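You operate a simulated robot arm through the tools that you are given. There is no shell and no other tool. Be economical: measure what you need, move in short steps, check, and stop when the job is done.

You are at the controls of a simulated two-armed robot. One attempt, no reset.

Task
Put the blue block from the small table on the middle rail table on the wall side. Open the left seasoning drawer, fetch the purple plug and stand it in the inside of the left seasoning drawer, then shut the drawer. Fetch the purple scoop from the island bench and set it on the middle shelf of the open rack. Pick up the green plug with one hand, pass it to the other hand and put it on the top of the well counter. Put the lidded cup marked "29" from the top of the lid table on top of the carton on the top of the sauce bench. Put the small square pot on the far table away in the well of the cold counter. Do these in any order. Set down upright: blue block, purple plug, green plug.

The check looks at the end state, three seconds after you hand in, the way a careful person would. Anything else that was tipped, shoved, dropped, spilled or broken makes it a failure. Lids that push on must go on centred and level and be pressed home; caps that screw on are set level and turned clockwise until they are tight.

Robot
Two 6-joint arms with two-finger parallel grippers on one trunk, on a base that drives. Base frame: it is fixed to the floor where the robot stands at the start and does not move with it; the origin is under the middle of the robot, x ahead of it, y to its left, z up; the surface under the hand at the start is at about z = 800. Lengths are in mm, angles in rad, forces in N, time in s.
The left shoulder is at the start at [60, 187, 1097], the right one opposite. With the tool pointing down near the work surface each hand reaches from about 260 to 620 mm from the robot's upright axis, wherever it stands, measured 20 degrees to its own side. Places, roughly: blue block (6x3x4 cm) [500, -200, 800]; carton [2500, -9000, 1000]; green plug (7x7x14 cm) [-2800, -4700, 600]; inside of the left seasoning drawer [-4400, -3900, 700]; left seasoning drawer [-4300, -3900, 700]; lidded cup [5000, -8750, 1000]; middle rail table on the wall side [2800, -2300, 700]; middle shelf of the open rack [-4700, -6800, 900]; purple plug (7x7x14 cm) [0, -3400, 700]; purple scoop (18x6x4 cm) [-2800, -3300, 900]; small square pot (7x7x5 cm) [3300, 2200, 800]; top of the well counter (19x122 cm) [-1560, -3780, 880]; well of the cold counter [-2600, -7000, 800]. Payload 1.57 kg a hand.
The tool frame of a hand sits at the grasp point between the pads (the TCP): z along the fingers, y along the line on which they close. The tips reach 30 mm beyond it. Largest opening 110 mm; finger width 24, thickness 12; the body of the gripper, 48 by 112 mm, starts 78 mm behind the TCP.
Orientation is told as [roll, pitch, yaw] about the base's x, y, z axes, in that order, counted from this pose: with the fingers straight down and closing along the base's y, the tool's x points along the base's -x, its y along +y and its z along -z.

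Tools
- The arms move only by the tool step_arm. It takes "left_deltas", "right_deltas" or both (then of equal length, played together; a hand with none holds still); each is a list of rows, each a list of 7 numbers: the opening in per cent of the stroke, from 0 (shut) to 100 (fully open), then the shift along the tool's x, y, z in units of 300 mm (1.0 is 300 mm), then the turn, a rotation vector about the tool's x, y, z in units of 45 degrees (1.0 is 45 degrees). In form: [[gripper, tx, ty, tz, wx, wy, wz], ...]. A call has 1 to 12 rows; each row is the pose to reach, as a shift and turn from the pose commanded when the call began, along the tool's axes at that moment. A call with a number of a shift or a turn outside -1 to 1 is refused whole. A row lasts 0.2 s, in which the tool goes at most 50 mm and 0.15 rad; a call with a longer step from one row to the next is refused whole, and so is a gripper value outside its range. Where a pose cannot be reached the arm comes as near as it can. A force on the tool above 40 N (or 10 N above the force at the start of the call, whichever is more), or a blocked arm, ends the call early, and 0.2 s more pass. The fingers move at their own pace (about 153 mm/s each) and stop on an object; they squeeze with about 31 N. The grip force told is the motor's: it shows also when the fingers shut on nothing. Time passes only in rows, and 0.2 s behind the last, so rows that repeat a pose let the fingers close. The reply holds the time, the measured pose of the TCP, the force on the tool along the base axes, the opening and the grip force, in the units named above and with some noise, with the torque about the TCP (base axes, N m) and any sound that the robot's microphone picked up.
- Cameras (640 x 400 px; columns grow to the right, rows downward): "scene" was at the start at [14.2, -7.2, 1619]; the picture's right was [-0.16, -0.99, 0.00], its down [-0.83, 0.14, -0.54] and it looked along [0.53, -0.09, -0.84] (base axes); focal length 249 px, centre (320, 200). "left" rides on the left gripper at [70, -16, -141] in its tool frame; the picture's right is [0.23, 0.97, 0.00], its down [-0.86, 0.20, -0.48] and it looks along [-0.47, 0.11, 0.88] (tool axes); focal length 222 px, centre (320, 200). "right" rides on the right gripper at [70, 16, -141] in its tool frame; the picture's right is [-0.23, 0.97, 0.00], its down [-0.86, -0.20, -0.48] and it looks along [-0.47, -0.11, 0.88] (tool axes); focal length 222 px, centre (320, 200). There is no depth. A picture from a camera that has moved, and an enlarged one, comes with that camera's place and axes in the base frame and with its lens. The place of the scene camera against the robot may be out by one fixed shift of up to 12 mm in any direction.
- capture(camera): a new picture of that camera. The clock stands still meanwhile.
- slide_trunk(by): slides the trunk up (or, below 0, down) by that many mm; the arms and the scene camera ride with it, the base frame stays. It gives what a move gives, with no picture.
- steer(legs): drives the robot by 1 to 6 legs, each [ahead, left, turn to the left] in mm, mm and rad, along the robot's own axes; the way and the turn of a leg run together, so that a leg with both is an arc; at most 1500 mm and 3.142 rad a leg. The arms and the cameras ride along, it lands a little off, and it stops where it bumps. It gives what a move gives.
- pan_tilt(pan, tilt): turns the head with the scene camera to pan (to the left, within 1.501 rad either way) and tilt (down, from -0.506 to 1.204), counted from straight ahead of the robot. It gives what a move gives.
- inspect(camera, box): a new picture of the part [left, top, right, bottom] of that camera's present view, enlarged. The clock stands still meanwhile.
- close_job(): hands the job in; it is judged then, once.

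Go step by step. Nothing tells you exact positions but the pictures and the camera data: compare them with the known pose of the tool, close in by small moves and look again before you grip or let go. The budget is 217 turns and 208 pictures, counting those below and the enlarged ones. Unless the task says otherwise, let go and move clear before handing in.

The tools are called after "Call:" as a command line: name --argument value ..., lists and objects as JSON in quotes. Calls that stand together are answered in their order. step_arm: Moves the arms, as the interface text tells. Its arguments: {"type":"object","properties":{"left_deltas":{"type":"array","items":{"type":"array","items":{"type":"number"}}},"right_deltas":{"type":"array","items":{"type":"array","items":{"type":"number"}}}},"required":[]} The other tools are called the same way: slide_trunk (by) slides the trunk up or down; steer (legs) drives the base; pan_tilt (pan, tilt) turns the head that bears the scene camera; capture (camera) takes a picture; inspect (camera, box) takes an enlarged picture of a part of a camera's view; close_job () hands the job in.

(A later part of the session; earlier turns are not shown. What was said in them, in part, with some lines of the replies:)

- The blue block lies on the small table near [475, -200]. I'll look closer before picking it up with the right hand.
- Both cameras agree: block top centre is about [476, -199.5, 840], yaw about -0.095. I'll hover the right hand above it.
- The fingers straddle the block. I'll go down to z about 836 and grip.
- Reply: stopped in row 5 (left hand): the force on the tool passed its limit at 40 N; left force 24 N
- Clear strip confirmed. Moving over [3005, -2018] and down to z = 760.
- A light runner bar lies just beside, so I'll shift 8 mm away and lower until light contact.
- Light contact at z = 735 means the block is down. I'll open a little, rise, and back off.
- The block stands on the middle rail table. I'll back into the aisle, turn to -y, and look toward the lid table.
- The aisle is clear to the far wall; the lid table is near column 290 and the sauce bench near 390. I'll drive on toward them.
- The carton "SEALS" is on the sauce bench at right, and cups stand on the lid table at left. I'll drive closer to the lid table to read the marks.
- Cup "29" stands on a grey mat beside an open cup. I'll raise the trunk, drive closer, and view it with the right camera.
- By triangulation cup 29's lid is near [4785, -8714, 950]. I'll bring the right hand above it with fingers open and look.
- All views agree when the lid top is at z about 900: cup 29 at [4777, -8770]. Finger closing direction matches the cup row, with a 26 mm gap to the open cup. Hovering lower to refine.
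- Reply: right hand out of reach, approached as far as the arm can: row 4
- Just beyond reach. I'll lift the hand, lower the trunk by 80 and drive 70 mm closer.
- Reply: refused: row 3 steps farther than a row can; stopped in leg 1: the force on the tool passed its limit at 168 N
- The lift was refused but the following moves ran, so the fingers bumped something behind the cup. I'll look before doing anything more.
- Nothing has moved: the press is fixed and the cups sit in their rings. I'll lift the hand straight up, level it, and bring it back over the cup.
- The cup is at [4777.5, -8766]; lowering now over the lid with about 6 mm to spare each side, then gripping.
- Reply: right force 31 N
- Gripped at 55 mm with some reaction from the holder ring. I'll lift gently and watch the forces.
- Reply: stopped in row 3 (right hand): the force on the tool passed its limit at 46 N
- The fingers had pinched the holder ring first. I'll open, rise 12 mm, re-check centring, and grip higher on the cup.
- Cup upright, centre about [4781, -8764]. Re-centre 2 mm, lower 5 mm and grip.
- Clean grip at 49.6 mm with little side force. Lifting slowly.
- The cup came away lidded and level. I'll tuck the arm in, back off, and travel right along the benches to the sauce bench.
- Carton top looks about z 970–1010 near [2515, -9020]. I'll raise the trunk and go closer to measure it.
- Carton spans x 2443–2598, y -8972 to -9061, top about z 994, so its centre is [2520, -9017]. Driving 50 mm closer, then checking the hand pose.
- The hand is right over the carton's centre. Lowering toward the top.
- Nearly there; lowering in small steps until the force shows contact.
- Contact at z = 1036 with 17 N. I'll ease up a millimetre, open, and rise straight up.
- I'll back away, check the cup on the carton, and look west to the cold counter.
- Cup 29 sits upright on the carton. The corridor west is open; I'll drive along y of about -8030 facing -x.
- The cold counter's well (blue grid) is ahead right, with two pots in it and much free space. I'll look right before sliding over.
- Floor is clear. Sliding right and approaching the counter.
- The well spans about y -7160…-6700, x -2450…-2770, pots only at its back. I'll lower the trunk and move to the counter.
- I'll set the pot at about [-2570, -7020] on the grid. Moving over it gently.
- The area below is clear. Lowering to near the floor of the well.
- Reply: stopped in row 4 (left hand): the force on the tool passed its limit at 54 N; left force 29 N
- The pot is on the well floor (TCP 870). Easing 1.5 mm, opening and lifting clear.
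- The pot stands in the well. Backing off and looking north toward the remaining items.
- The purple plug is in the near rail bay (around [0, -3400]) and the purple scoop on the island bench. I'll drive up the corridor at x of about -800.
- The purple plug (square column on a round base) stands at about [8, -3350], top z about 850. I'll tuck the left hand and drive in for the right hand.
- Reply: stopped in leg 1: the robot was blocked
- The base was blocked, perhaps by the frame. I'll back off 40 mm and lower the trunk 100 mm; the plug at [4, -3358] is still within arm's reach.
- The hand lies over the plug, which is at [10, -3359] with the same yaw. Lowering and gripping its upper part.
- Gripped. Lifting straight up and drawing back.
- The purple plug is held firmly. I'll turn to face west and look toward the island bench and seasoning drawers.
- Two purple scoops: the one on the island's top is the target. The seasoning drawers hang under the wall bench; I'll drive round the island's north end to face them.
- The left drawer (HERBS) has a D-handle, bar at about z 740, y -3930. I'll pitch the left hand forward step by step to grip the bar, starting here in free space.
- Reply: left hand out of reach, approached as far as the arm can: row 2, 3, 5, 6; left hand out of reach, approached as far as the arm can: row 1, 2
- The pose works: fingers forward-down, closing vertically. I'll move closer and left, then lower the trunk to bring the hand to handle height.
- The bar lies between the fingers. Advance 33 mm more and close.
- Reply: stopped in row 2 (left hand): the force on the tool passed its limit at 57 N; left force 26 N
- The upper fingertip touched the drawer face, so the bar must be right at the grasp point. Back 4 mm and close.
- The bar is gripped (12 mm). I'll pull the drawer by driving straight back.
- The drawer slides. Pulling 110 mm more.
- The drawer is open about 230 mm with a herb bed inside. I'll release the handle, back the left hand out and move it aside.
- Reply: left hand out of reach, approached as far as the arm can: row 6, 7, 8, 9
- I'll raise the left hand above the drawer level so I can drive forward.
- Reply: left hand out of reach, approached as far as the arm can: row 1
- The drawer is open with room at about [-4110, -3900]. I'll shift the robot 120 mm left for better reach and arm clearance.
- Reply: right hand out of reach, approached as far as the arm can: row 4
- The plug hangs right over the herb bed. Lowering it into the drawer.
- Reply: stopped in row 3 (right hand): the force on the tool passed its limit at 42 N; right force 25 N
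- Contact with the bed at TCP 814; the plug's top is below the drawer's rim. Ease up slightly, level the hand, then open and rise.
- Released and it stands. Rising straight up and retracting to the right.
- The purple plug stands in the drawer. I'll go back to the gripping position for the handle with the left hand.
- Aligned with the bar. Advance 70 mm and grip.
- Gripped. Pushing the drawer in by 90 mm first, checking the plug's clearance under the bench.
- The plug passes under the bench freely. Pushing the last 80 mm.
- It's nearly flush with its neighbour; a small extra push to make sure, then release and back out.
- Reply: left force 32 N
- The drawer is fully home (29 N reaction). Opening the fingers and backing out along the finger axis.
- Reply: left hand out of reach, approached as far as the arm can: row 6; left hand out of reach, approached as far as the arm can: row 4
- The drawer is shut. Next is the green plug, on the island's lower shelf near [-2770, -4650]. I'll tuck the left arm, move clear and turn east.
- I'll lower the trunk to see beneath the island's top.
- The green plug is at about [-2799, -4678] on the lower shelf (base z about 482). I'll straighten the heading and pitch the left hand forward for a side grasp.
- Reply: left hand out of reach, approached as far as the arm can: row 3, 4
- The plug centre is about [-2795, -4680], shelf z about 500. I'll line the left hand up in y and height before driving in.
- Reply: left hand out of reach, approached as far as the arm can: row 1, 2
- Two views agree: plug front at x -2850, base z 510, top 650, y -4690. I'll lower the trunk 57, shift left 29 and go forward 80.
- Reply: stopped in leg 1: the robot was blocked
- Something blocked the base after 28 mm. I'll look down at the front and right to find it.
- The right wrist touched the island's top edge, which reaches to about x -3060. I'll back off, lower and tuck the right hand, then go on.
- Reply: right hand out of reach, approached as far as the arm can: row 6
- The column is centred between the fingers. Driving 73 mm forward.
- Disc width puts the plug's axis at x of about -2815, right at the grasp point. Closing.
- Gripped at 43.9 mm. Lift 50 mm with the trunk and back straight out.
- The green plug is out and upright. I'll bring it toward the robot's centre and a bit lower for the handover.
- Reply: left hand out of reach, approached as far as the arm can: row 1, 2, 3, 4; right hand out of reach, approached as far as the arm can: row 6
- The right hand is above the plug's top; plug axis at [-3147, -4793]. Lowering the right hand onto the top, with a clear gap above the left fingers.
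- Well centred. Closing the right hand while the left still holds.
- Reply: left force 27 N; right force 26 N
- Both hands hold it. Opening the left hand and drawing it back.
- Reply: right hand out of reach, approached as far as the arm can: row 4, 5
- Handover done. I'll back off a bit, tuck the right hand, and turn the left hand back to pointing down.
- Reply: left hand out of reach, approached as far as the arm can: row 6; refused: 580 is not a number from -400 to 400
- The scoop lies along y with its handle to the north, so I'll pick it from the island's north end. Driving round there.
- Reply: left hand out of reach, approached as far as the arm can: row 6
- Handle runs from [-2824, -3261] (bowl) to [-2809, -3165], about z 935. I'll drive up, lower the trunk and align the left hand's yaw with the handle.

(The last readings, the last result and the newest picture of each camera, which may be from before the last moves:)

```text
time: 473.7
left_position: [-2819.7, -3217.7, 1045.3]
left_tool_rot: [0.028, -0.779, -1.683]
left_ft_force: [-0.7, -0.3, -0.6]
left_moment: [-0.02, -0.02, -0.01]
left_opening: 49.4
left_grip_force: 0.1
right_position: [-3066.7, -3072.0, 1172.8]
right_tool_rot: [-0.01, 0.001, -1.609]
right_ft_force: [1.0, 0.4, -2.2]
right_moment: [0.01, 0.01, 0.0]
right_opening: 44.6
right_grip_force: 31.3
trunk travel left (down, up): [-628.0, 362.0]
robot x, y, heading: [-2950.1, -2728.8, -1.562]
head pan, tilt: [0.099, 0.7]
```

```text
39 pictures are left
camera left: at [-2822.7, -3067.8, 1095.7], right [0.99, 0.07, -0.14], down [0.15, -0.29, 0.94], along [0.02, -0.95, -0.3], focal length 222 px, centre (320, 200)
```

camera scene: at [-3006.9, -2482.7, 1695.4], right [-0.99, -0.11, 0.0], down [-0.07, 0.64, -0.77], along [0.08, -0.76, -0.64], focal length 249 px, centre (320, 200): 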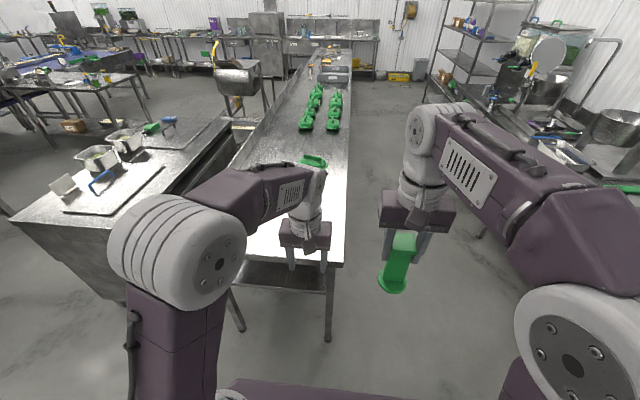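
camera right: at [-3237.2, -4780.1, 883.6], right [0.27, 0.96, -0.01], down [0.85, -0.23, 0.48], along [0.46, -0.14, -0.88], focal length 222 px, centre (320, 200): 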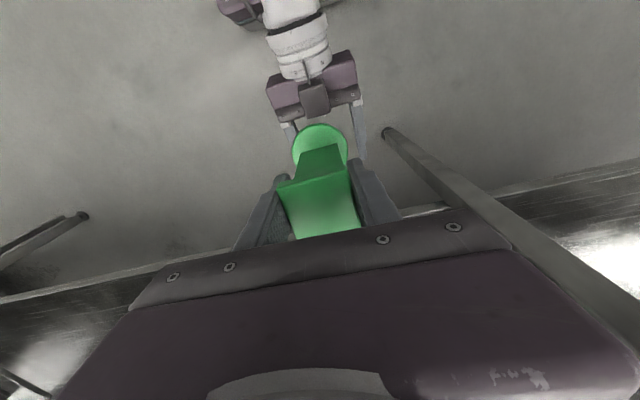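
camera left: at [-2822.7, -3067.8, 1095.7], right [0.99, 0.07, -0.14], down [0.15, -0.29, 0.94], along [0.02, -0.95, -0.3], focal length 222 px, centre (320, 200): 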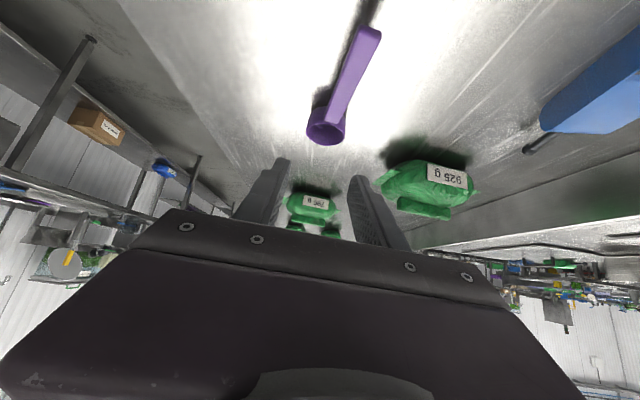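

Call:
step_arm --left_deltas '[[45, 0.06, 0.012, 0.068, 0, 0, 0], [45, 0.12, 0.024, 0.136, 0, 0, 0], [45, 0.175, 0.036, 0.2, 0, 0, 0]]'

Call:
capture --camera "left"

```text
time: 474.5
left_position: [-2839.1, -3208.8, 983.4]
left_tool_rot: [0.046, -0.772, -1.736]
left_ft_force: [0.2, -0.4, -0.3]
left_moment: [-0.02, -0.01, 0.01]
left_opening: 49.5
left_grip_force: 0.0
left hand out of reach, approached as far as the arm can: row 1, 2, 3
right_position: [-3066.1, -3071.1, 1175.0]
right_tool_rot: [-0.012, 0.003, -1.61]
right_ft_force: [-0.7, -0.9, -1.2]
right_moment: [-0.01, 0.01, 0.01]
right_opening: 44.3
right_grip_force: 30.6
trunk travel left (down, up): [-628.0, 362.0]
robot x, y, heading: [-2951.3, -2727.4, -1.563]
head pan, tilt: [0.099, 0.7]
```

```text
38 pictures are left
camera left: at [-2837.4, -3058.6, 1034.3], right [0.99, 0.03, -0.13], down [0.13, -0.3, 0.95], along [-0.01, -0.95, -0.3], focal length 222 px, centre (320, 200)
```

left: 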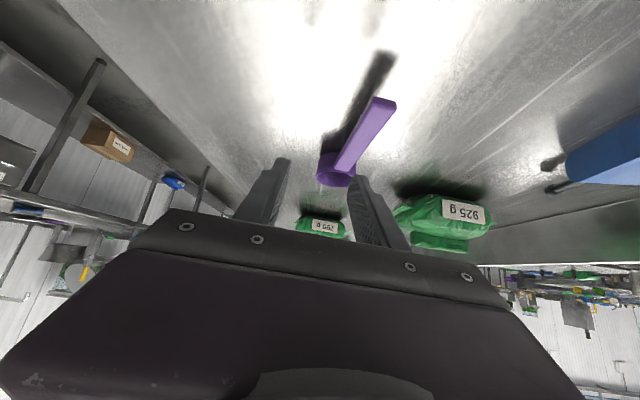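

The pitched wrist wants to stay nearer shoulder height. I'll raise the arm back and use the trunk to lower instead.

Call:
step_arm --left_deltas '[[45, -0.08, 0.034, -0.068, -0.024, 0, -0.024], [45, -0.158, 0.068, -0.135, -0.047, 0, -0.048]]'

Call:
slide_trunk --by -75

Call:
capture --camera "left"

```text
time: 475.1
left_position: [-2819.4, -3217.5, 1045.9]
left_tool_rot: [0.028, -0.786, -1.68]
left_ft_force: [-1.3, 0.6, 0.6]
left_moment: [-0.02, 0.0, 0.01]
left_opening: 49.4
left_grip_force: 0.1
right_position: [-3065.5, -3072.0, 1174.1]
right_tool_rot: [-0.011, 0.002, -1.611]
right_ft_force: [0.0, 0.3, -2.6]
right_moment: [0.03, 0.01, -0.02]
right_opening: 44.4
right_grip_force: 31.2
trunk travel left (down, up): [-628.0, 362.0]
robot x, y, heading: [-2949.3, -2730.9, -1.564]
head pan, tilt: [0.099, 0.7]
```

```text
time: 476.3
left_position: [-2819.7, -3217.6, 971.5]
left_tool_rot: [0.028, -0.786, -1.68]
left_ft_force: [0.3, -0.7, -0.1]
left_moment: [0.0, 0.01, -0.01]
left_opening: 49.8
left_grip_force: 0.0
right_position: [-3066.8, -3072.6, 1098.9]
right_tool_rot: [-0.012, 0.002, -1.61]
right_ft_force: [0.2, -0.4, -2.4]
right_moment: [-0.02, -0.01, 0.0]
right_opening: 44.6
right_grip_force: 31.3
trunk travel left (down, up): [-553.0, 437.0]
robot x, y, heading: [-2952.6, -2728.1, -1.562]
head pan, tilt: [0.099, 0.7]
```

```text
37 pictures are left
camera left: at [-2823.9, -3067.2, 1020.9], right [0.99, 0.07, -0.14], down [0.16, -0.28, 0.95], along [0.03, -0.96, -0.29], focal length 222 px, centre (320, 200)
```

left: 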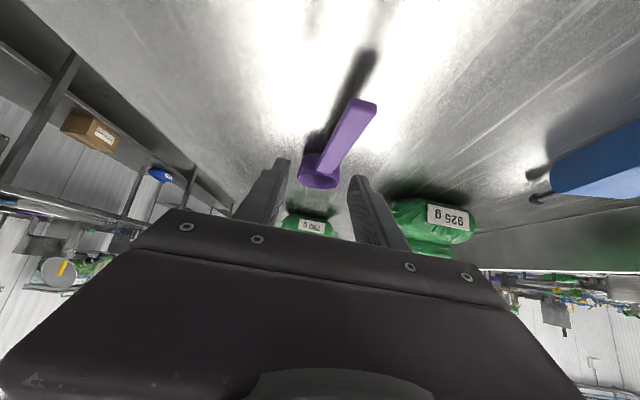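

Combining three views: handle z about 902, mid-handle at [-2806, -3265], table about 865. Driving 47 mm ahead and 13 left, then lowering.

Call:
steer --legs '[[45, 13, 0]]'

Call:
slide_trunk --by -45

Call:
capture --camera "left"

```text
time: 477.2
left_position: [-2807.8, -3261.5, 971.8]
left_tool_rot: [0.027, -0.785, -1.682]
left_ft_force: [0.2, 0.0, 0.0]
left_moment: [0.02, 0.0, -0.01]
left_opening: 49.5
left_grip_force: 0.1
right_position: [-3052.9, -3116.3, 1100.6]
right_tool_rot: [-0.013, 0.001, -1.611]
right_ft_force: [-0.2, 0.1, -2.1]
right_moment: [0.03, 0.01, 0.0]
right_opening: 44.4
right_grip_force: 31.1
trunk travel left (down, up): [-553.0, 437.0]
robot x, y, heading: [-2936.5, -2774.2, -1.568]
head pan, tilt: [0.099, 0.7]
```

```text
time: 478.1
left_position: [-2806.9, -3261.3, 926.7]
left_tool_rot: [0.03, -0.786, -1.681]
left_ft_force: [0.7, 0.7, 0.7]
left_moment: [-0.01, 0.0, -0.03]
left_opening: 49.4
left_grip_force: 0.0
right_position: [-3053.9, -3115.7, 1053.3]
right_tool_rot: [-0.012, 0.003, -1.61]
right_ft_force: [-0.3, 0.2, -1.4]
right_moment: [-0.03, 0.01, -0.01]
right_opening: 44.5
right_grip_force: 30.8
trunk travel left (down, up): [-508.0, 482.0]
robot x, y, heading: [-2939.5, -2775.1, -1.566]
head pan, tilt: [0.099, 0.7]
```

```text
36 pictures are left
camera left: at [-2810.7, -3110.9, 976.1], right [0.99, 0.07, -0.14], down [0.16, -0.28, 0.95], along [0.03, -0.96, -0.29], focal length 222 px, centre (320, 200)
```

left: 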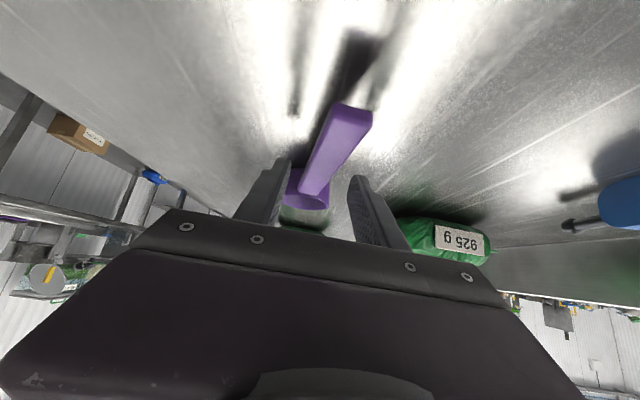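

The handle lies between the fingers. Lower 21 mm more and close.

Call:
slide_trunk --by -21

Call:
step_arm --left_deltas '[[20, 0, 0, 0, 0, 0, 0], [0, 0, 0, 0, 0, 0, 0], [0, 0, 0, 0, 0, 0, 0], [0, 0, 0, 0, 0, 0, 0]]'

Call:
capture --camera "left"

```text
time: 478.7
left_position: [-2807.3, -3261.4, 909.6]
left_tool_rot: [0.028, -0.796, -1.681]
left_ft_force: [1.0, -3.1, 28.6]
left_moment: [-0.45, 0.82, -0.01]
left_opening: 48.7
left_grip_force: 0.2
right_position: [-3053.5, -3113.8, 1034.3]
right_tool_rot: [-0.013, 0.001, -1.609]
right_ft_force: [0.5, -0.3, -1.3]
right_moment: [-0.02, -0.02, -0.04]
right_opening: 44.4
right_grip_force: 31.4
trunk travel left (down, up): [-487.0, 503.0]
robot x, y, heading: [-2937.2, -2771.9, -1.569]
head pan, tilt: [0.099, 0.7]
```

```text
time: 479.2
left_position: [-2810.9, -3264.0, 910.2]
left_tool_rot: [0.019, -0.797, -1.681]
left_ft_force: [-4.3, -1.7, 12.8]
left_moment: [-0.3, 0.37, -0.11]
left_opening: 21.2
left_grip_force: 30.8
right_position: [-3053.8, -3115.7, 1032.9]
right_tool_rot: [-0.015, 0.001, -1.612]
right_ft_force: [0.2, -0.3, -2.6]
right_moment: [0.03, 0.01, -0.01]
right_opening: 44.7
right_grip_force: 31.3
trunk travel left (down, up): [-487.0, 503.0]
robot x, y, heading: [-2939.9, -2774.1, -1.562]
head pan, tilt: [0.099, 0.7]
stopped in row 2 (left hand): the force on the tool passed its limit at 50 N (the readings are from after the stop); the commanded pose is now the measured one
```

```text
35 pictures are left
camera left: at [-2812.3, -3113.0, 957.8], right [0.99, 0.06, -0.15], down [0.16, -0.27, 0.95], along [0.02, -0.96, -0.28], focal length 222 px, centre (320, 200)
```

left: 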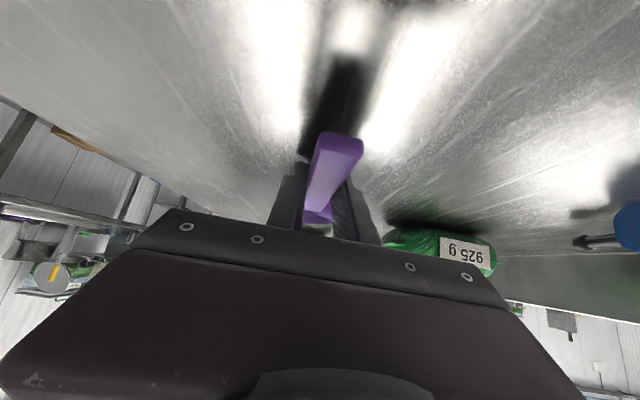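

Handle gripped at 21 mm (fingertips had just touched the top). Lifting with the trunk.

Call:
slide_trunk --by 120

Call:
capture --camera "left"

```text
time: 480.7
left_position: [-2810.7, -3263.5, 1028.2]
left_tool_rot: [0.02, -0.789, -1.682]
left_ft_force: [-1.0, 0.9, 0.0]
left_moment: [0.05, -0.01, 0.02]
left_opening: 21.2
left_grip_force: 30.8
right_position: [-3053.7, -3116.2, 1152.6]
right_tool_rot: [-0.014, 0.002, -1.61]
right_ft_force: [-0.4, 0.1, -1.3]
right_moment: [0.0, 0.01, 0.02]
right_opening: 44.5
right_grip_force: 31.5
trunk travel left (down, up): [-607.0, 383.0]
robot x, y, heading: [-2936.5, -2769.6, -1.563]
head pan, tilt: [0.099, 0.7]
```

```text
34 pictures are left
camera left: at [-2813.0, -3112.8, 1076.5], right [0.99, 0.07, -0.15], down [0.16, -0.28, 0.95], along [0.02, -0.96, -0.29], focal length 222 px, centre (320, 200)
```

left: 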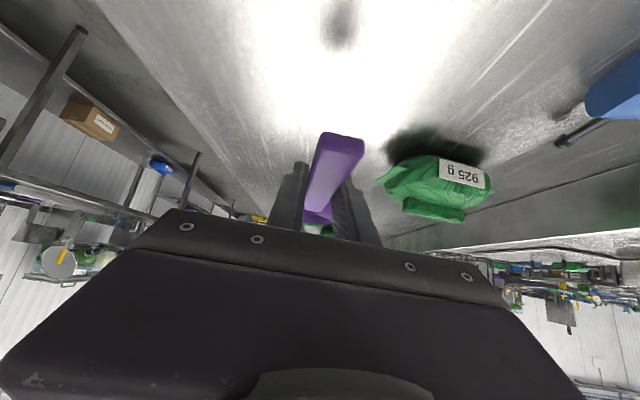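

The scoop is firmly held and level. Now the green plug: I'll go round to the east side of the well counter, facing west.

Call:
slide_trunk --by 90

Call:
steer --legs '[[-330, 0, 0], [0, 1020, 0], [0, 1020, 0], [0, 0, -1.571], [0, 1080, 0]]'

Call:
pan_tilt --pan -0.1 --tilt 0.7

Call:
capture --camera "scene"

```text
time: 482.0
left_position: [-2810.3, -3263.3, 1117.2]
left_tool_rot: [0.022, -0.791, -1.684]
left_ft_force: [0.5, -0.2, 0.4]
left_moment: [0.06, -0.03, -0.02]
left_opening: 21.1
left_grip_force: 31.0
right_position: [-3053.3, -3116.6, 1241.1]
right_tool_rot: [-0.013, 0.001, -1.611]
right_ft_force: [-0.7, -0.3, -1.3]
right_moment: [-0.02, -0.03, 0.02]
right_opening: 44.5
right_grip_force: 31.2
trunk travel left (down, up): [-697.0, 293.0]
robot x, y, heading: [-2937.0, -2775.0, -1.569]
head pan, tilt: [0.099, 0.7]
```

```text
time: 502.9
left_position: [-1424.4, -3614.7, 1118.7]
left_tool_rot: [0.021, -0.788, 2.999]
left_ft_force: [0.7, -0.1, -0.4]
left_moment: [0.01, -0.02, -0.01]
left_opening: 21.3
left_grip_force: 31.2
right_position: [-1269.6, -3375.7, 1242.4]
right_tool_rot: [-0.011, 0.003, 3.071]
right_ft_force: [0.1, 0.0, -2.2]
right_moment: [-0.04, -0.01, 0.01]
right_opening: 44.5
right_grip_force: 30.4
trunk travel left (down, up): [-697.0, 293.0]
robot x, y, heading: [-933.7, -3502.7, 3.107]
head pan, tilt: [0.099, 0.7]
```

```text
time: 503.6
left_position: [-1424.0, -3615.0, 1116.7]
left_tool_rot: [0.021, -0.791, 2.999]
left_ft_force: [0.4, -0.2, 0.1]
left_moment: [0.02, -0.01, 0.02]
left_opening: 21.3
left_grip_force: 30.3
right_position: [-1270.2, -3375.9, 1242.9]
right_tool_rot: [-0.013, 0.001, 3.07]
right_ft_force: [0.1, -1.3, -1.0]
right_moment: [0.0, -0.03, 0.01]
right_opening: 44.6
right_grip_force: 30.9
trunk travel left (down, up): [-697.0, 293.0]
robot x, y, heading: [-928.1, -3502.4, 3.117]
head pan, tilt: [-0.099, 0.7]
```

```text
33 pictures are left
camera scene: at [-948.9, -3490.2, 1614.4], right [0.13, 0.99, 0.0], down [0.64, -0.08, -0.76], along [-0.76, 0.1, -0.64], focal length 249 px, centre (320, 200)
```

scene: 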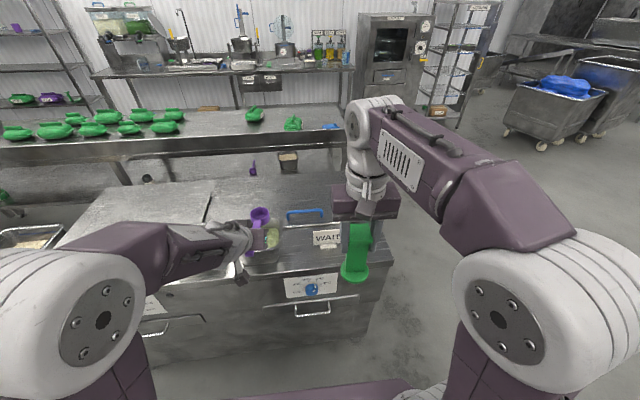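

Call:
inspect --camera "scene" --box '[230, 190, 410, 300]'

```text
3.56 times, centred on (320, 245) of scene
camera zoom: at [-948.9, -3490.2, 1614.4], right [0.13, 0.99, 0.0], down [0.64, -0.08, -0.76], along [-0.76, 0.1, -0.64], focal length 887 px, centre (320, 40)
```

zoom: 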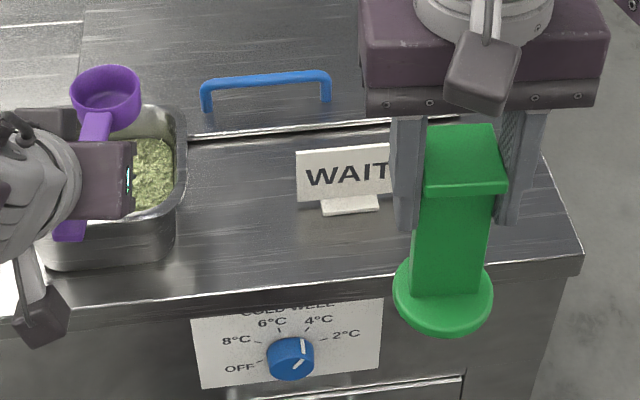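

The clear spot right of the "WAIT" sign, about [-1540, -3246], has room on all sides. I'll shift the base there.

Call:
steer --legs '[[0, 0, 0.028], [120, -128, 0]]'

Call:
capture --camera "right"

```text
time: 505.5
left_position: [-1540.6, -3501.1, 1116.9]
left_tool_rot: [0.019, -0.791, 3.029]
left_ft_force: [-0.4, -1.2, -1.2]
left_moment: [-0.01, -0.06, 0.01]
left_opening: 21.2
left_grip_force: 30.7
right_position: [-1391.7, -3258.1, 1242.2]
right_tool_rot: [-0.013, 0.004, 3.098]
right_ft_force: [0.8, 0.1, -0.9]
right_moment: [0.02, 0.0, -0.02]
right_opening: 44.6
right_grip_force: 30.6
trunk travel left (down, up): [-697.0, 293.0]
robot x, y, heading: [-1048.2, -3375.6, 3.139]
head pan, tilt: [-0.099, 0.7]
```

```text
31 pictures are left
camera right: at [-1323.3, -3279.2, 1384.6], right [-0.27, -0.96, -0.01], down [-0.85, 0.23, 0.48], along [-0.46, 0.14, -0.88], focal length 222 px, centre (320, 200)
```

right: 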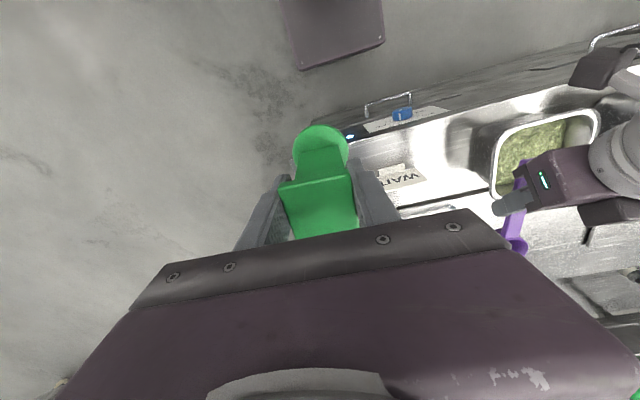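

Call:
step_arm --right_deltas '[[0, -0.12, 0, 0, 0, 0, 0], [0, -0.24, 0, 0.08, 0, 0, 0], [0, -0.36, 0, 0.18, 0, 0, 0], [0, -0.47, 0, 0.28, 0, 0, 0], [0, -0.494, -0.005, 0.4, 0, 0, 0], [0, -0.494, -0.005, 0.5, 0, 0, 0], [0, -0.494, -0.005, 0.6, 0, 0, 0]]'

Call:
capture --camera "right"

Call:
inspect --camera "scene" --box '[250, 170, 430, 300]'

```text
time: 507.1
left_position: [-1541.6, -3499.3, 1117.0]
left_tool_rot: [0.022, -0.788, 3.027]
left_ft_force: [0.6, 0.1, 0.0]
left_moment: [0.02, -0.04, 0.03]
left_opening: 21.1
left_grip_force: 31.3
right_position: [-1542.2, -3247.0, 1064.0]
right_tool_rot: [-0.013, 0.004, 3.099]
right_ft_force: [-0.6, -0.5, -1.7]
right_moment: [0.0, 0.02, 0.02]
right_opening: 44.6
right_grip_force: 30.7
trunk travel left (down, up): [-697.0, 293.0]
robot x, y, heading: [-1049.5, -3376.1, 3.146]
head pan, tilt: [-0.099, 0.7]
```

```text
30 pictures are left
camera right: at [-1473.6, -3268.1, 1205.0], right [-0.27, -0.96, -0.01], down [-0.85, 0.23, 0.48], along [-0.46, 0.14, -0.88], focal length 222 px, centre (320, 200)
```

right: 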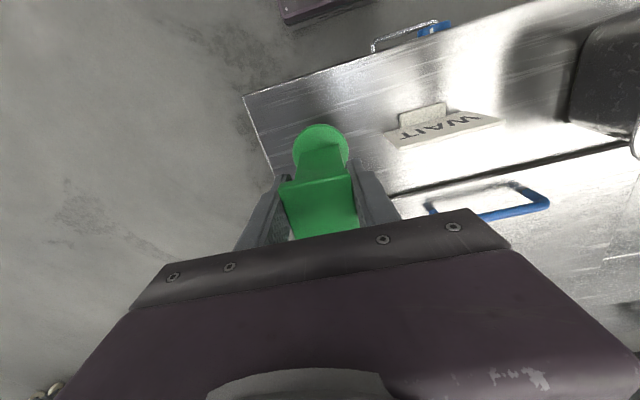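

```text
3.08 times, centred on (340, 235) of scene
camera zoom: at [-1071.0, -3362.2, 1614.4], right [0.1, 0.99, 0.0], down [0.64, -0.06, -0.76], along [-0.76, 0.08, -0.64], focal length 768 px, centre (258, 92)
```

zoom: 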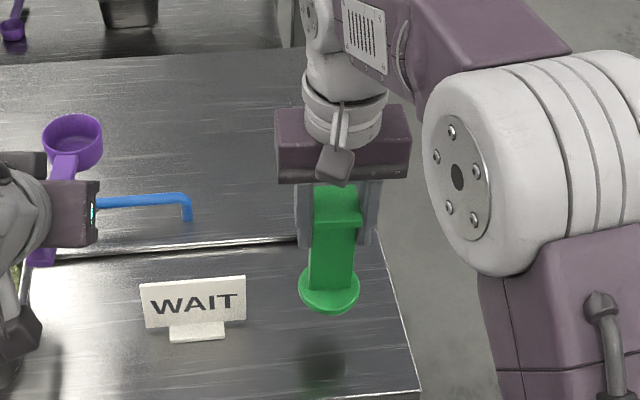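

The landing spot is centred between sign and edge. Lowering.

Call:
step_arm --right_deltas '[[0, 0, 0, 0.07, 0, 0, 0], [0, 0, 0, 0.13, 0, 0, 0], [0, 0, 0, 0.16, 0, 0, 0], [0, 0, 0, 0.172, 0, 0, 0], [0, 0, 0, 0.184, 0, 0, 0]]'

```text
time: 508.3
left_position: [-1541.6, -3499.7, 1116.8]
left_tool_rot: [0.021, -0.789, 3.026]
left_ft_force: [0.0, -0.5, -0.4]
left_moment: [0.02, -0.03, 0.0]
left_opening: 21.2
left_grip_force: 31.2
right_position: [-1539.9, -3245.7, 1007.8]
right_tool_rot: [-0.012, 0.002, 3.099]
right_ft_force: [-0.2, 0.1, -2.3]
right_moment: [0.0, -0.03, -0.02]
right_opening: 44.6
right_grip_force: 31.0
trunk travel left (down, up): [-697.0, 293.0]
robot x, y, heading: [-1050.6, -3378.1, 3.136]
head pan, tilt: [-0.099, 0.7]
```

Call:
step_arm --right_deltas '[[0, 0, 0, 0.01, 0, 0, 0], [0, 0, 0, 0.02, 0, 0, 0], [0, 0, 0, 0.03, 0, 0, 0]]'

Call:
inspect --camera "scene" --box '[250, 170, 430, 300]'

```text
time: 509.1
left_position: [-1542.0, -3499.4, 1117.2]
left_tool_rot: [0.021, -0.789, 3.027]
left_ft_force: [0.5, -0.1, -0.2]
left_moment: [0.02, -0.05, 0.01]
left_opening: 21.1
left_grip_force: 30.8
right_position: [-1540.4, -3246.7, 999.4]
right_tool_rot: [-0.012, -0.001, 3.098]
right_ft_force: [-0.4, 1.1, -1.8]
right_moment: [0.0, -0.01, 0.01]
right_opening: 44.6
right_grip_force: 31.2
trunk travel left (down, up): [-697.0, 293.0]
robot x, y, heading: [-1051.6, -3377.4, 3.141]
head pan, tilt: [-0.099, 0.7]
```

```text
3.08 times, centred on (340, 235) of scene
camera zoom: at [-1070.0, -3362.0, 1614.4], right [0.1, 0.99, 0.0], down [0.64, -0.06, -0.76], along [-0.76, 0.08, -0.64], focal length 768 px, centre (258, 92)
```

zoom: 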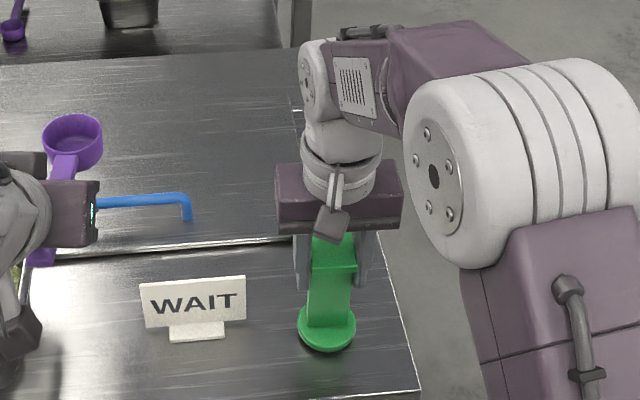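

Call:
step_arm --right_deltas '[[0, 0, 0, 0.012, 0, 0, 0], [0, 0, 0, 0.024, 0, 0, 0], [0, 0, 0, 0.036, 0, 0, 0]]'

```text
time: 510.0
left_position: [-1538.1, -3499.6, 1120.1]
left_tool_rot: [0.021, -0.794, 3.025]
left_ft_force: [-0.8, 0.4, -0.4]
left_moment: [-0.02, -0.06, -0.01]
left_opening: 21.4
left_grip_force: 31.5
right_position: [-1539.1, -3244.5, 992.8]
right_tool_rot: [-0.011, -0.009, 3.097]
right_ft_force: [7.9, 4.4, 23.4]
right_moment: [-0.28, -0.71, 0.18]
right_opening: 44.5
right_grip_force: 31.0
trunk travel left (down, up): [-697.0, 293.0]
robot x, y, heading: [-1051.6, -3374.0, 3.139]
head pan, tilt: [-0.099, 0.7]
stopped in row 3 (right hand): the force on the tool passed its limit at 41 N (the readings are from after the stop); the commanded pose is now the measured one
```

Contact at TCP 993. Ease up slightly, level, open and rise straight up.

Call:
step_arm --right_deltas '[[0, 0, 0, -0.005, 0, 0.011, 0], [0, 0, 0, -0.007, 0, 0.011, 0], [40, 0, 0, -0.007, 0, 0.011, 0], [62, 0, 0, -0.007, 0, 0.011, 0], [62, 0, 0, -0.007, 0, 0.011, 0], [62, 0, 0, -0.08, 0, 0.011, 0], [62, 0, 0, -0.2, 0, 0.011, 0], [62, 0, 0, -0.34, 0, 0.011, 0], [62, 0, 0, -0.48, 0, 0.011, 0], [62, 0.1, 0, -0.55, 0, 0.011, 0]]'

Call:
capture --camera "right"

Call:
inspect --camera "scene" --box '[250, 170, 430, 300]'

```text
time: 512.2
left_position: [-1539.1, -3500.9, 1118.2]
left_tool_rot: [0.022, -0.792, 3.025]
left_ft_force: [0.3, -0.3, -0.2]
left_moment: [-0.01, -0.05, 0.06]
left_opening: 21.2
left_grip_force: 31.4
right_position: [-1506.2, -3249.2, 1159.6]
right_tool_rot: [-0.012, 0.002, 3.097]
right_ft_force: [0.3, 0.1, 0.0]
right_moment: [-0.01, 0.02, 0.02]
right_opening: 68.1
right_grip_force: 0.1
trunk travel left (down, up): [-697.0, 293.0]
robot x, y, heading: [-1051.3, -3377.6, 3.144]
head pan, tilt: [-0.099, 0.7]
```

```text
27 pictures are left
camera right: at [-1438.1, -3269.9, 1300.3], right [-0.27, -0.96, -0.01], down [-0.85, 0.23, 0.48], along [-0.46, 0.14, -0.88], focal length 222 px, centre (320, 200)
```

right: 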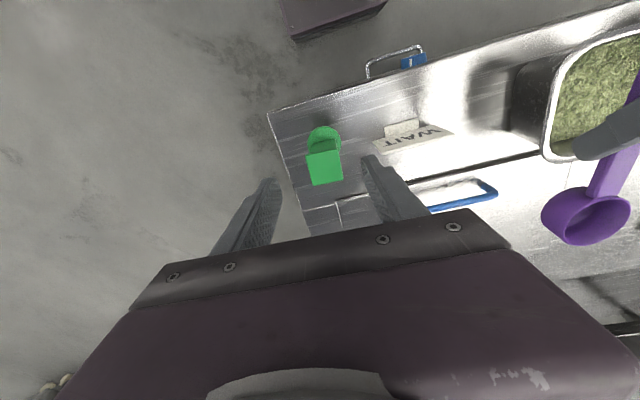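

```text
3.08 times, centred on (340, 235) of scene
camera zoom: at [-1066.5, -3362.2, 1614.4], right [0.1, 0.99, 0.0], down [0.64, -0.06, -0.77], along [-0.76, 0.08, -0.64], focal length 768 px, centre (258, 92)
```

zoom: 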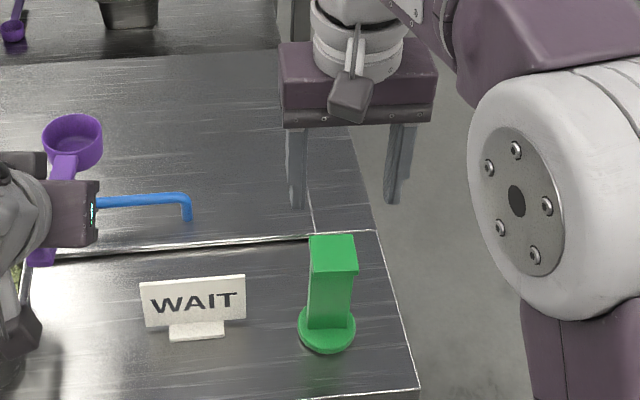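

The green plug stands on the well counter. Last: the scoop to the rack. I'll back off, tuck the right hand and drive round the island and down the west aisle.

Call:
steer --legs '[[-150, 0, 0], [0, -900, 0], [1300, 0, 0], [1140, 0, 0]]'

Call:
step_arm --right_deltas '[[60, 0.13, 0, 0, 0, 0, 0], [60, 0.26, 0, 0, 0, 0, 0], [60, 0.39, 0, 0, 0, 0, 0], [60, 0.5, 0, 0, 0, 0, 0]]'

Call:
pan_tilt --pan 0.7 --tilt 0.45

Call:
capture --camera "scene"

```text
time: 529.5
left_position: [-3840.3, -2571.1, 1118.4]
left_tool_rot: [0.02, -0.791, 3.013]
left_ft_force: [0.6, 0.2, -0.4]
left_moment: [0.0, -0.04, -0.03]
left_opening: 21.1
left_grip_force: 31.4
right_position: [-3805.2, -2319.9, 1157.9]
right_tool_rot: [-0.013, 0.001, 3.085]
right_ft_force: [0.7, -0.2, 0.1]
right_moment: [0.02, -0.02, -0.01]
right_opening: 68.2
right_grip_force: 0.1
trunk travel left (down, up): [-697.0, 293.0]
robot x, y, heading: [-3351.3, -2451.4, 3.13]
head pan, tilt: [-0.099, 0.7]
```

```text
time: 530.5
left_position: [-3839.2, -2569.2, 1118.6]
left_tool_rot: [0.021, -0.793, 3.011]
left_ft_force: [0.0, -1.2, -0.7]
left_moment: [-0.01, -0.01, 0.0]
left_opening: 21.3
left_grip_force: 30.4
right_position: [-3651.8, -2329.1, 1159.3]
right_tool_rot: [-0.014, 0.0, 3.082]
right_ft_force: [0.3, -0.7, -0.5]
right_moment: [-0.02, 0.03, -0.02]
right_opening: 66.0
right_grip_force: 0.0
trunk travel left (down, up): [-697.0, 293.0]
robot x, y, heading: [-3348.5, -2452.6, 3.127]
head pan, tilt: [-0.099, 0.7]
```

```text
time: 531.7
left_position: [-3840.0, -2570.2, 1118.3]
left_tool_rot: [0.02, -0.79, 3.012]
left_ft_force: [-1.0, 0.3, 0.3]
left_moment: [0.0, -0.05, 0.01]
left_opening: 21.0
left_grip_force: 31.4
right_position: [-3654.5, -2327.4, 1157.9]
right_tool_rot: [-0.012, 0.002, 3.084]
right_ft_force: [0.8, -0.9, -0.1]
right_moment: [-0.03, -0.01, 0.0]
right_opening: 66.1
right_grip_force: 0.0
trunk travel left (down, up): [-697.0, 293.0]
robot x, y, heading: [-3349.1, -2454.7, 3.13]
head pan, tilt: [0.7, 0.45]
```

```text
25 pictures are left
camera scene: at [-3353.3, -2506.9, 1636.6], right [-0.63, 0.77, 0.0], down [0.34, 0.28, -0.9], along [-0.7, -0.57, -0.44], focal length 249 px, centre (320, 200)
```

scene: 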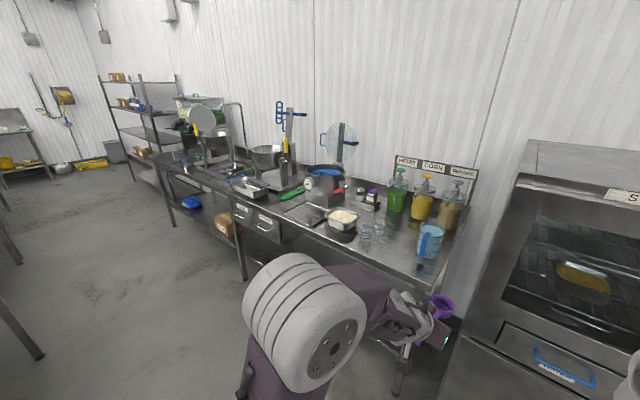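

The aisle is clear. Driving south along it to the rack.

Call:
steer --legs '[[50, 0, 0.012], [0, 1400, 0], [0, 1400, 0], [0, 1200, 0]]'

Call:
pan_tilt --pan 0.0 --tilt 0.5

Call:
capture --camera "scene"

```text
time: 551.3
left_position: [-3867.9, -6545.4, 1117.8]
left_tool_rot: [0.021, -0.792, 3.023]
left_ft_force: [-0.9, -0.2, -0.3]
left_moment: [0.02, -0.05, -0.03]
left_opening: 21.1
left_grip_force: 31.0
right_position: [-3685.2, -6301.3, 1157.5]
right_tool_rot: [-0.012, 0.004, 3.094]
right_ft_force: [0.2, -0.8, -0.3]
right_moment: [-0.02, 0.0, 0.0]
right_opening: 66.2
right_grip_force: 0.0
trunk travel left (down, up): [-697.0, 293.0]
robot x, y, heading: [-3378.8, -6422.5, 3.139]
head pan, tilt: [0.7, 0.45]
```

```text
time: 552.4
left_position: [-3866.3, -6546.1, 1118.4]
left_tool_rot: [0.018, -0.792, 3.023]
left_ft_force: [-0.9, -1.1, -0.6]
left_moment: [0.01, -0.04, 0.01]
left_opening: 21.3
left_grip_force: 30.9
right_position: [-3684.7, -6301.9, 1157.5]
right_tool_rot: [-0.013, 0.001, 3.093]
right_ft_force: [-0.2, 0.4, 0.5]
right_moment: [0.0, 0.0, 0.01]
right_opening: 65.9
right_grip_force: 0.1
trunk travel left (down, up): [-697.0, 293.0]
robot x, y, heading: [-3374.3, -6427.0, 3.144]
head pan, tilt: [0.0, 0.499]
```

```text
24 pictures are left
camera scene: at [-3402.2, -6417.4, 1632.1], right [0.0, 1.0, 0.0], down [0.48, 0.0, -0.88], along [-0.88, 0.0, -0.48], focal length 249 px, centre (320, 200)
```

scene: 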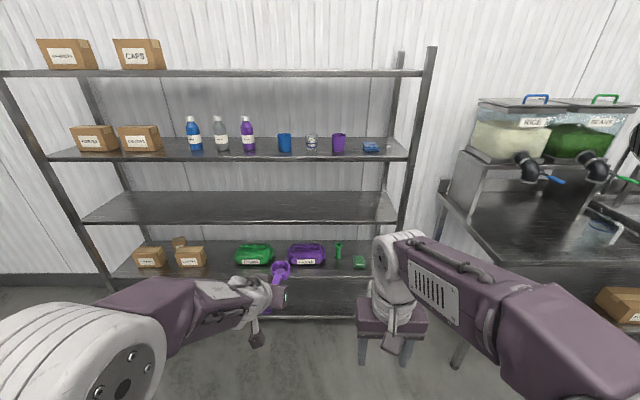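

The middle (empty) shelf's front edge is at about x -4448, z 920–936, with 337 mm clear above. I'll tuck the right hand, lower the trunk and drive in partway.

Call:
step_arm --right_deltas '[[60, 0.08, 0, 0, 0, 0, 0], [60, 0.16, 0, 0, 0, 0, 0]]'

Call:
slide_trunk --by -115

Call:
steer --legs '[[430, 0, 0]]'

Call:
capture --camera "left"

Call:
capture --camera "scene"

```text
time: 553.0
left_position: [-3867.6, -6544.9, 1117.5]
left_tool_rot: [0.022, -0.79, 3.023]
left_ft_force: [-0.2, -0.1, -1.6]
left_moment: [0.0, -0.02, -0.03]
left_opening: 21.4
left_grip_force: 31.7
right_position: [-3635.2, -6304.2, 1157.0]
right_tool_rot: [-0.013, 0.003, 3.094]
right_ft_force: [-0.9, -0.5, 0.8]
right_moment: [0.0, 0.04, -0.03]
right_opening: 66.2
right_grip_force: 0.1
trunk travel left (down, up): [-697.0, 293.0]
robot x, y, heading: [-3376.3, -6422.3, 3.134]
head pan, tilt: [0.0, 0.499]
```

```text
time: 554.4
left_position: [-3866.6, -6545.8, 1002.1]
left_tool_rot: [0.021, -0.791, 3.023]
left_ft_force: [0.3, -0.7, 0.0]
left_moment: [-0.03, -0.04, 0.0]
left_opening: 21.3
left_grip_force: 30.8
right_position: [-3636.5, -6304.0, 1042.5]
right_tool_rot: [-0.01, 0.003, 3.095]
right_ft_force: [-0.1, 0.4, 0.4]
right_moment: [0.03, 0.02, 0.02]
right_opening: 65.9
right_grip_force: 0.1
trunk travel left (down, up): [-582.0, 408.0]
robot x, y, heading: [-3373.7, -6422.7, 3.138]
head pan, tilt: [0.0, 0.499]
```

```text
time: 557.0
left_position: [-4286.9, -6543.4, 1003.0]
left_tool_rot: [0.021, -0.789, 3.021]
left_ft_force: [-0.9, -0.6, -1.1]
left_moment: [0.03, -0.06, 0.02]
left_opening: 21.2
left_grip_force: 30.8
right_position: [-4054.6, -6300.0, 1044.7]
right_tool_rot: [-0.011, 0.003, 3.094]
right_ft_force: [-0.1, 0.2, -0.3]
right_moment: [-0.01, 0.01, -0.02]
right_opening: 65.8
right_grip_force: 0.2
trunk travel left (down, up): [-582.0, 408.0]
robot x, y, heading: [-3796.2, -6420.5, 3.138]
head pan, tilt: [0.0, 0.499]
```

```text
23 pictures are left
camera left: at [-4136.0, -6541.4, 1051.7], right [0.06, -0.99, -0.15], down [-0.28, -0.16, 0.95], along [-0.96, -0.01, -0.29], focal length 222 px, centre (320, 200)
```

left: 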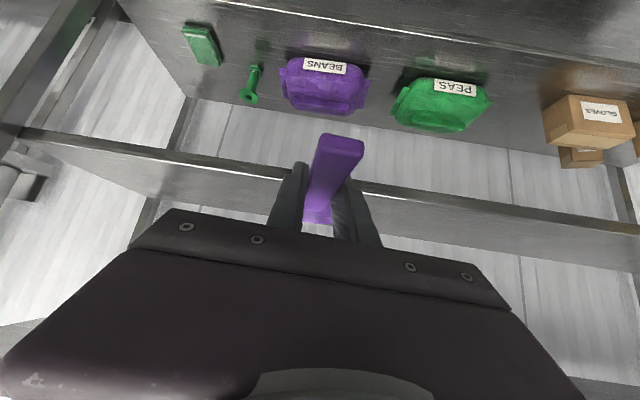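

```text
22 pictures are left
camera scene: at [-3821.0, -6415.7, 1517.1], right [0.01, 1.0, 0.0], down [0.48, 0.0, -0.88], along [-0.88, 0.0, -0.48], focal length 249 px, centre (320, 200)
```

scene: 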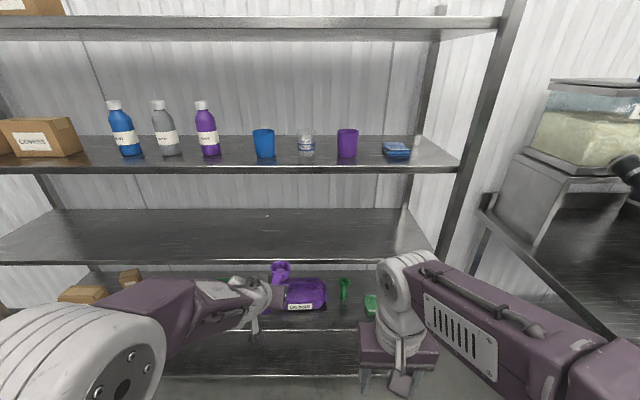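

Shelf front edge: x -4481, z about 911, depth 370. Driving 300 mm further in.

Call:
steer --legs '[[305, 0, 0]]'

Call:
capture --camera "scene"

Call:
capture --camera "left"

```text
time: 559.1
left_position: [-4598.5, -6542.8, 1003.4]
left_tool_rot: [0.02, -0.789, 3.022]
left_ft_force: [0.8, -0.8, -0.1]
left_moment: [0.0, -0.04, 0.01]
left_opening: 21.4
left_grip_force: 31.1
right_position: [-4367.8, -6301.3, 1043.5]
right_tool_rot: [-0.012, 0.002, 3.094]
right_ft_force: [-0.4, -0.1, 0.0]
right_moment: [-0.02, -0.01, -0.01]
right_opening: 66.3
right_grip_force: 0.0
trunk travel left (down, up): [-582.0, 408.0]
robot x, y, heading: [-4108.4, -6419.0, 3.136]
head pan, tilt: [0.0, 0.499]
```

```text
21 pictures are left
camera scene: at [-4133.5, -6414.6, 1517.1], right [0.0, 1.0, 0.0], down [0.48, 0.0, -0.88], along [-0.88, 0.0, -0.48], focal length 249 px, centre (320, 200)
```

scene: 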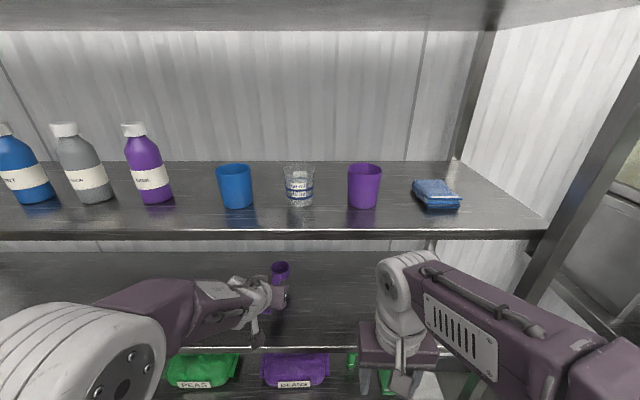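

```text
20 pictures are left
camera left: at [-4448.2, -6541.1, 1051.7], right [0.06, -0.99, -0.15], down [-0.28, -0.16, 0.95], along [-0.96, -0.01, -0.29], focal length 222 px, centre (320, 200)
```

left: 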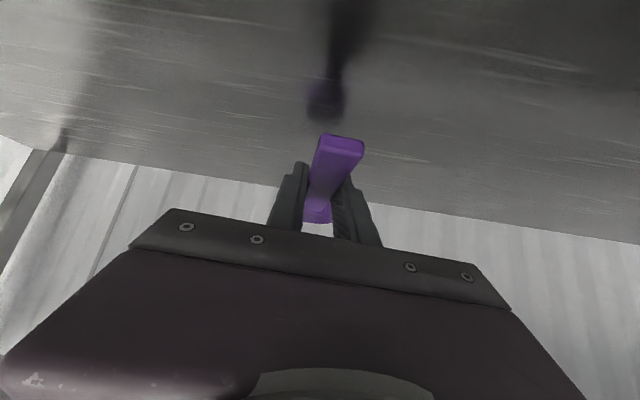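

The scoop is over the shelf. Lowering with the trunk in steps.

Call:
slide_trunk --by -42

Call:
capture --camera "left"

```text
time: 560.0
left_position: [-4598.3, -6543.3, 961.0]
left_tool_rot: [0.021, -0.789, 3.023]
left_ft_force: [0.0, -0.7, 0.2]
left_moment: [-0.03, -0.05, 0.03]
left_opening: 21.1
left_grip_force: 30.8
right_position: [-4367.8, -6301.0, 1001.0]
right_tool_rot: [-0.011, 0.002, 3.093]
right_ft_force: [-0.4, 0.4, 0.8]
right_moment: [-0.01, 0.02, 0.02]
right_opening: 66.1
right_grip_force: 0.0
trunk travel left (down, up): [-540.0, 450.0]
robot x, y, heading: [-4107.1, -6415.4, 3.139]
head pan, tilt: [0.0, 0.499]
```

```text
19 pictures are left
camera left: at [-4447.7, -6541.1, 1009.9], right [0.06, -0.99, -0.15], down [-0.28, -0.16, 0.95], along [-0.96, -0.01, -0.28], focal length 222 px, centre (320, 200)
```

left: 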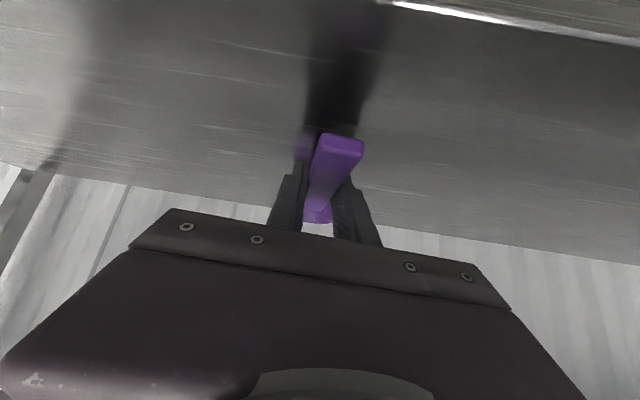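

Call:
slide_trunk --by -10

Call:
slide_trunk --by -6

```text
time: 560.5
left_position: [-4598.9, -6543.1, 951.1]
left_tool_rot: [0.021, -0.79, 3.022]
left_ft_force: [0.6, 0.1, 0.9]
left_moment: [0.06, 0.13, -0.02]
left_opening: 21.1
left_grip_force: 31.0
right_position: [-4367.8, -6301.4, 991.0]
right_tool_rot: [-0.013, 0.002, 3.096]
right_ft_force: [-0.2, 0.1, 0.1]
right_moment: [0.03, 0.0, 0.04]
right_opening: 66.0
right_grip_force: 0.1
trunk travel left (down, up): [-530.0, 460.0]
robot x, y, heading: [-4106.2, -6418.0, 3.14]
head pan, tilt: [0.0, 0.499]
```

```text
time: 561.1
left_position: [-4598.5, -6542.8, 950.3]
left_tool_rot: [0.025, -0.802, 3.023]
left_ft_force: [-2.7, -1.7, 30.7]
left_moment: [0.38, 0.59, -0.32]
left_opening: 21.2
left_grip_force: 30.5
right_position: [-4366.6, -6299.7, 987.4]
right_tool_rot: [-0.012, -0.001, 3.094]
right_ft_force: [0.1, 0.1, -0.2]
right_moment: [-0.01, -0.03, 0.02]
right_opening: 65.7
right_grip_force: 0.0
trunk travel left (down, up): [-524.0, 466.0]
robot x, y, heading: [-4109.4, -6417.9, 3.144]
head pan, tilt: [0.0, 0.499]
```

Contact. Raise 4 mm, open, then lift clear with the trunk and look.

Call:
slide_trunk --by 4

Call:
step_arm --left_deltas '[[30, 0, 0, 0, 0, 0, 0], [45, 0, 0, 0, 0, 0, 0], [45, 0, 0, 0, 0, 0, 0]]'

Call:
slide_trunk --by 60

Call:
capture --camera "left"

```text
time: 561.6
left_position: [-4598.9, -6542.9, 950.7]
left_tool_rot: [0.022, -0.791, 3.022]
left_ft_force: [-6.4, -1.8, 20.2]
left_moment: [0.22, 0.79, 0.11]
left_opening: 21.1
left_grip_force: 31.0
right_position: [-4366.5, -6300.5, 989.3]
right_tool_rot: [-0.012, 0.001, 3.095]
right_ft_force: [0.5, -0.2, 0.1]
right_moment: [-0.02, -0.02, 0.01]
right_opening: 66.1
right_grip_force: 0.1
trunk travel left (down, up): [-528.0, 462.0]
robot x, y, heading: [-4111.4, -6416.4, 3.137]
head pan, tilt: [0.0, 0.499]
```

```text
time: 562.4
left_position: [-4597.6, -6545.5, 949.6]
left_tool_rot: [0.021, -0.794, 3.027]
left_ft_force: [-2.2, -16.1, 21.2]
left_moment: [-0.01, 0.31, 0.26]
left_opening: 35.4
left_grip_force: 0.0
right_position: [-4365.9, -6302.9, 989.9]
right_tool_rot: [-0.015, 0.001, 3.097]
right_ft_force: [1.1, -0.4, -0.7]
right_moment: [0.01, -0.02, 0.0]
right_opening: 66.2
right_grip_force: 0.1
trunk travel left (down, up): [-528.0, 462.0]
robot x, y, heading: [-4109.9, -6418.6, 3.138]
head pan, tilt: [0.0, 0.499]
```

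```text
time: 563.4
left_position: [-4598.6, -6542.7, 1007.6]
left_tool_rot: [0.021, -0.791, 3.024]
left_ft_force: [0.3, 0.1, -0.2]
left_moment: [0.0, 0.0, 0.0]
left_opening: 49.6
left_grip_force: 0.0
right_position: [-4367.4, -6300.7, 1049.4]
right_tool_rot: [-0.012, 0.001, 3.096]
right_ft_force: [0.4, -0.6, 0.5]
right_moment: [-0.01, 0.01, -0.01]
right_opening: 66.0
right_grip_force: 0.0
trunk travel left (down, up): [-588.0, 402.0]
robot x, y, heading: [-4105.1, -6418.2, 3.142]
head pan, tilt: [0.0, 0.499]
```

```text
18 pictures are left
camera left: at [-4447.8, -6541.0, 1057.6], right [0.06, -0.99, -0.15], down [-0.28, -0.16, 0.95], along [-0.96, -0.01, -0.29], focal length 222 px, centre (320, 200)
```

left: 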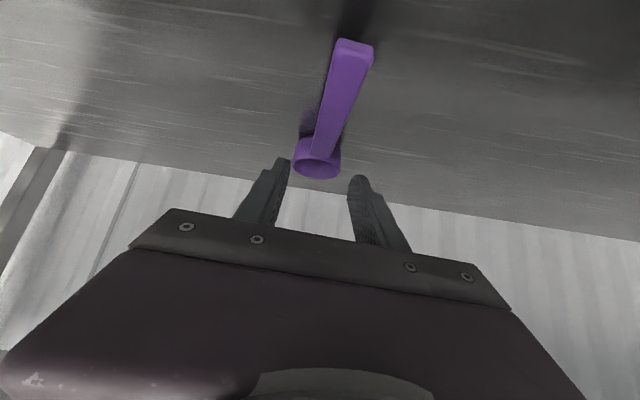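

The scoop rests on the middle shelf. Backing straight out and checking.

Call:
steer --legs '[[-550, 0, 0]]'

Call:
capture --camera "scene"

```text
time: 566.6
left_position: [-4052.1, -6542.0, 1008.0]
left_tool_rot: [0.022, -0.79, 3.013]
left_ft_force: [0.3, -0.7, 0.1]
left_moment: [0.02, -0.06, 0.04]
left_opening: 49.4
left_grip_force: 0.1
right_position: [-3817.3, -6303.3, 1048.7]
right_tool_rot: [-0.013, 0.004, 3.088]
right_ft_force: [0.1, -0.3, -0.4]
right_moment: [-0.04, 0.03, 0.01]
right_opening: 66.0
right_grip_force: 0.1
trunk travel left (down, up): [-588.0, 402.0]
robot x, y, heading: [-3558.9, -6419.3, 3.131]
head pan, tilt: [0.0, 0.499]
```

```text
17 pictures are left
camera scene: at [-3584.6, -6418.5, 1523.1], right [0.01, 1.0, 0.0], down [0.48, -0.01, -0.88], along [-0.88, 0.01, -0.48], focal length 249 px, centre (320, 200)
```

scene: 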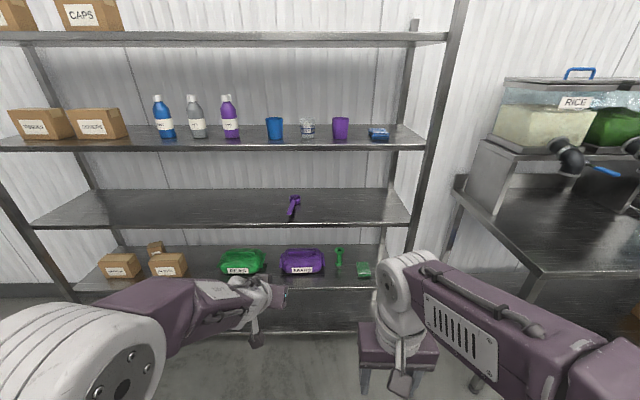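

The scoop is on the middle shelf, all six items are in place, and both hands are empty and clear. Handing in.

Call:
close_job

```text
The job is handed in.
```

All six jobs are done and handed in, but I bumped things three times while driving, and one of those was a hard knock.

**End state**
- **Blue block:** stands on the middle rail table, wall side.
- **Purple plug:** stands in the left seasoning drawer (HERBS), which is shut. I couldn't see the plug once the drawer was closed.
- **Purple scoop:** lies on the middle shelf of the open rack.
- **Green plug:** picked up with the left hand, passed to the right, and stands on the well counter top.
- **Cup "29":** sits upright with its lid on, on the carton on the sauce bench.
- **Small square pot:** sits in the well of the cold counter with its contents still in it.

**Bumps**
- **Lid table:** while driving with the right hand lowered, the fingers hit something just behind the cup, probably the press, at 168 N. In the pictures afterwards nothing had moved or spilled.
- **Cup holder:** my first grip on cup 29 pinched its holder ring. I opened, gripped higher, and it lifted cleanly.
- **Rail table and island bench:** the robot was blocked once at each. At the island bench it was the right wrist touching the bench edge; at the rail table I didn't find the cause. I saw nothing moved at either spot.
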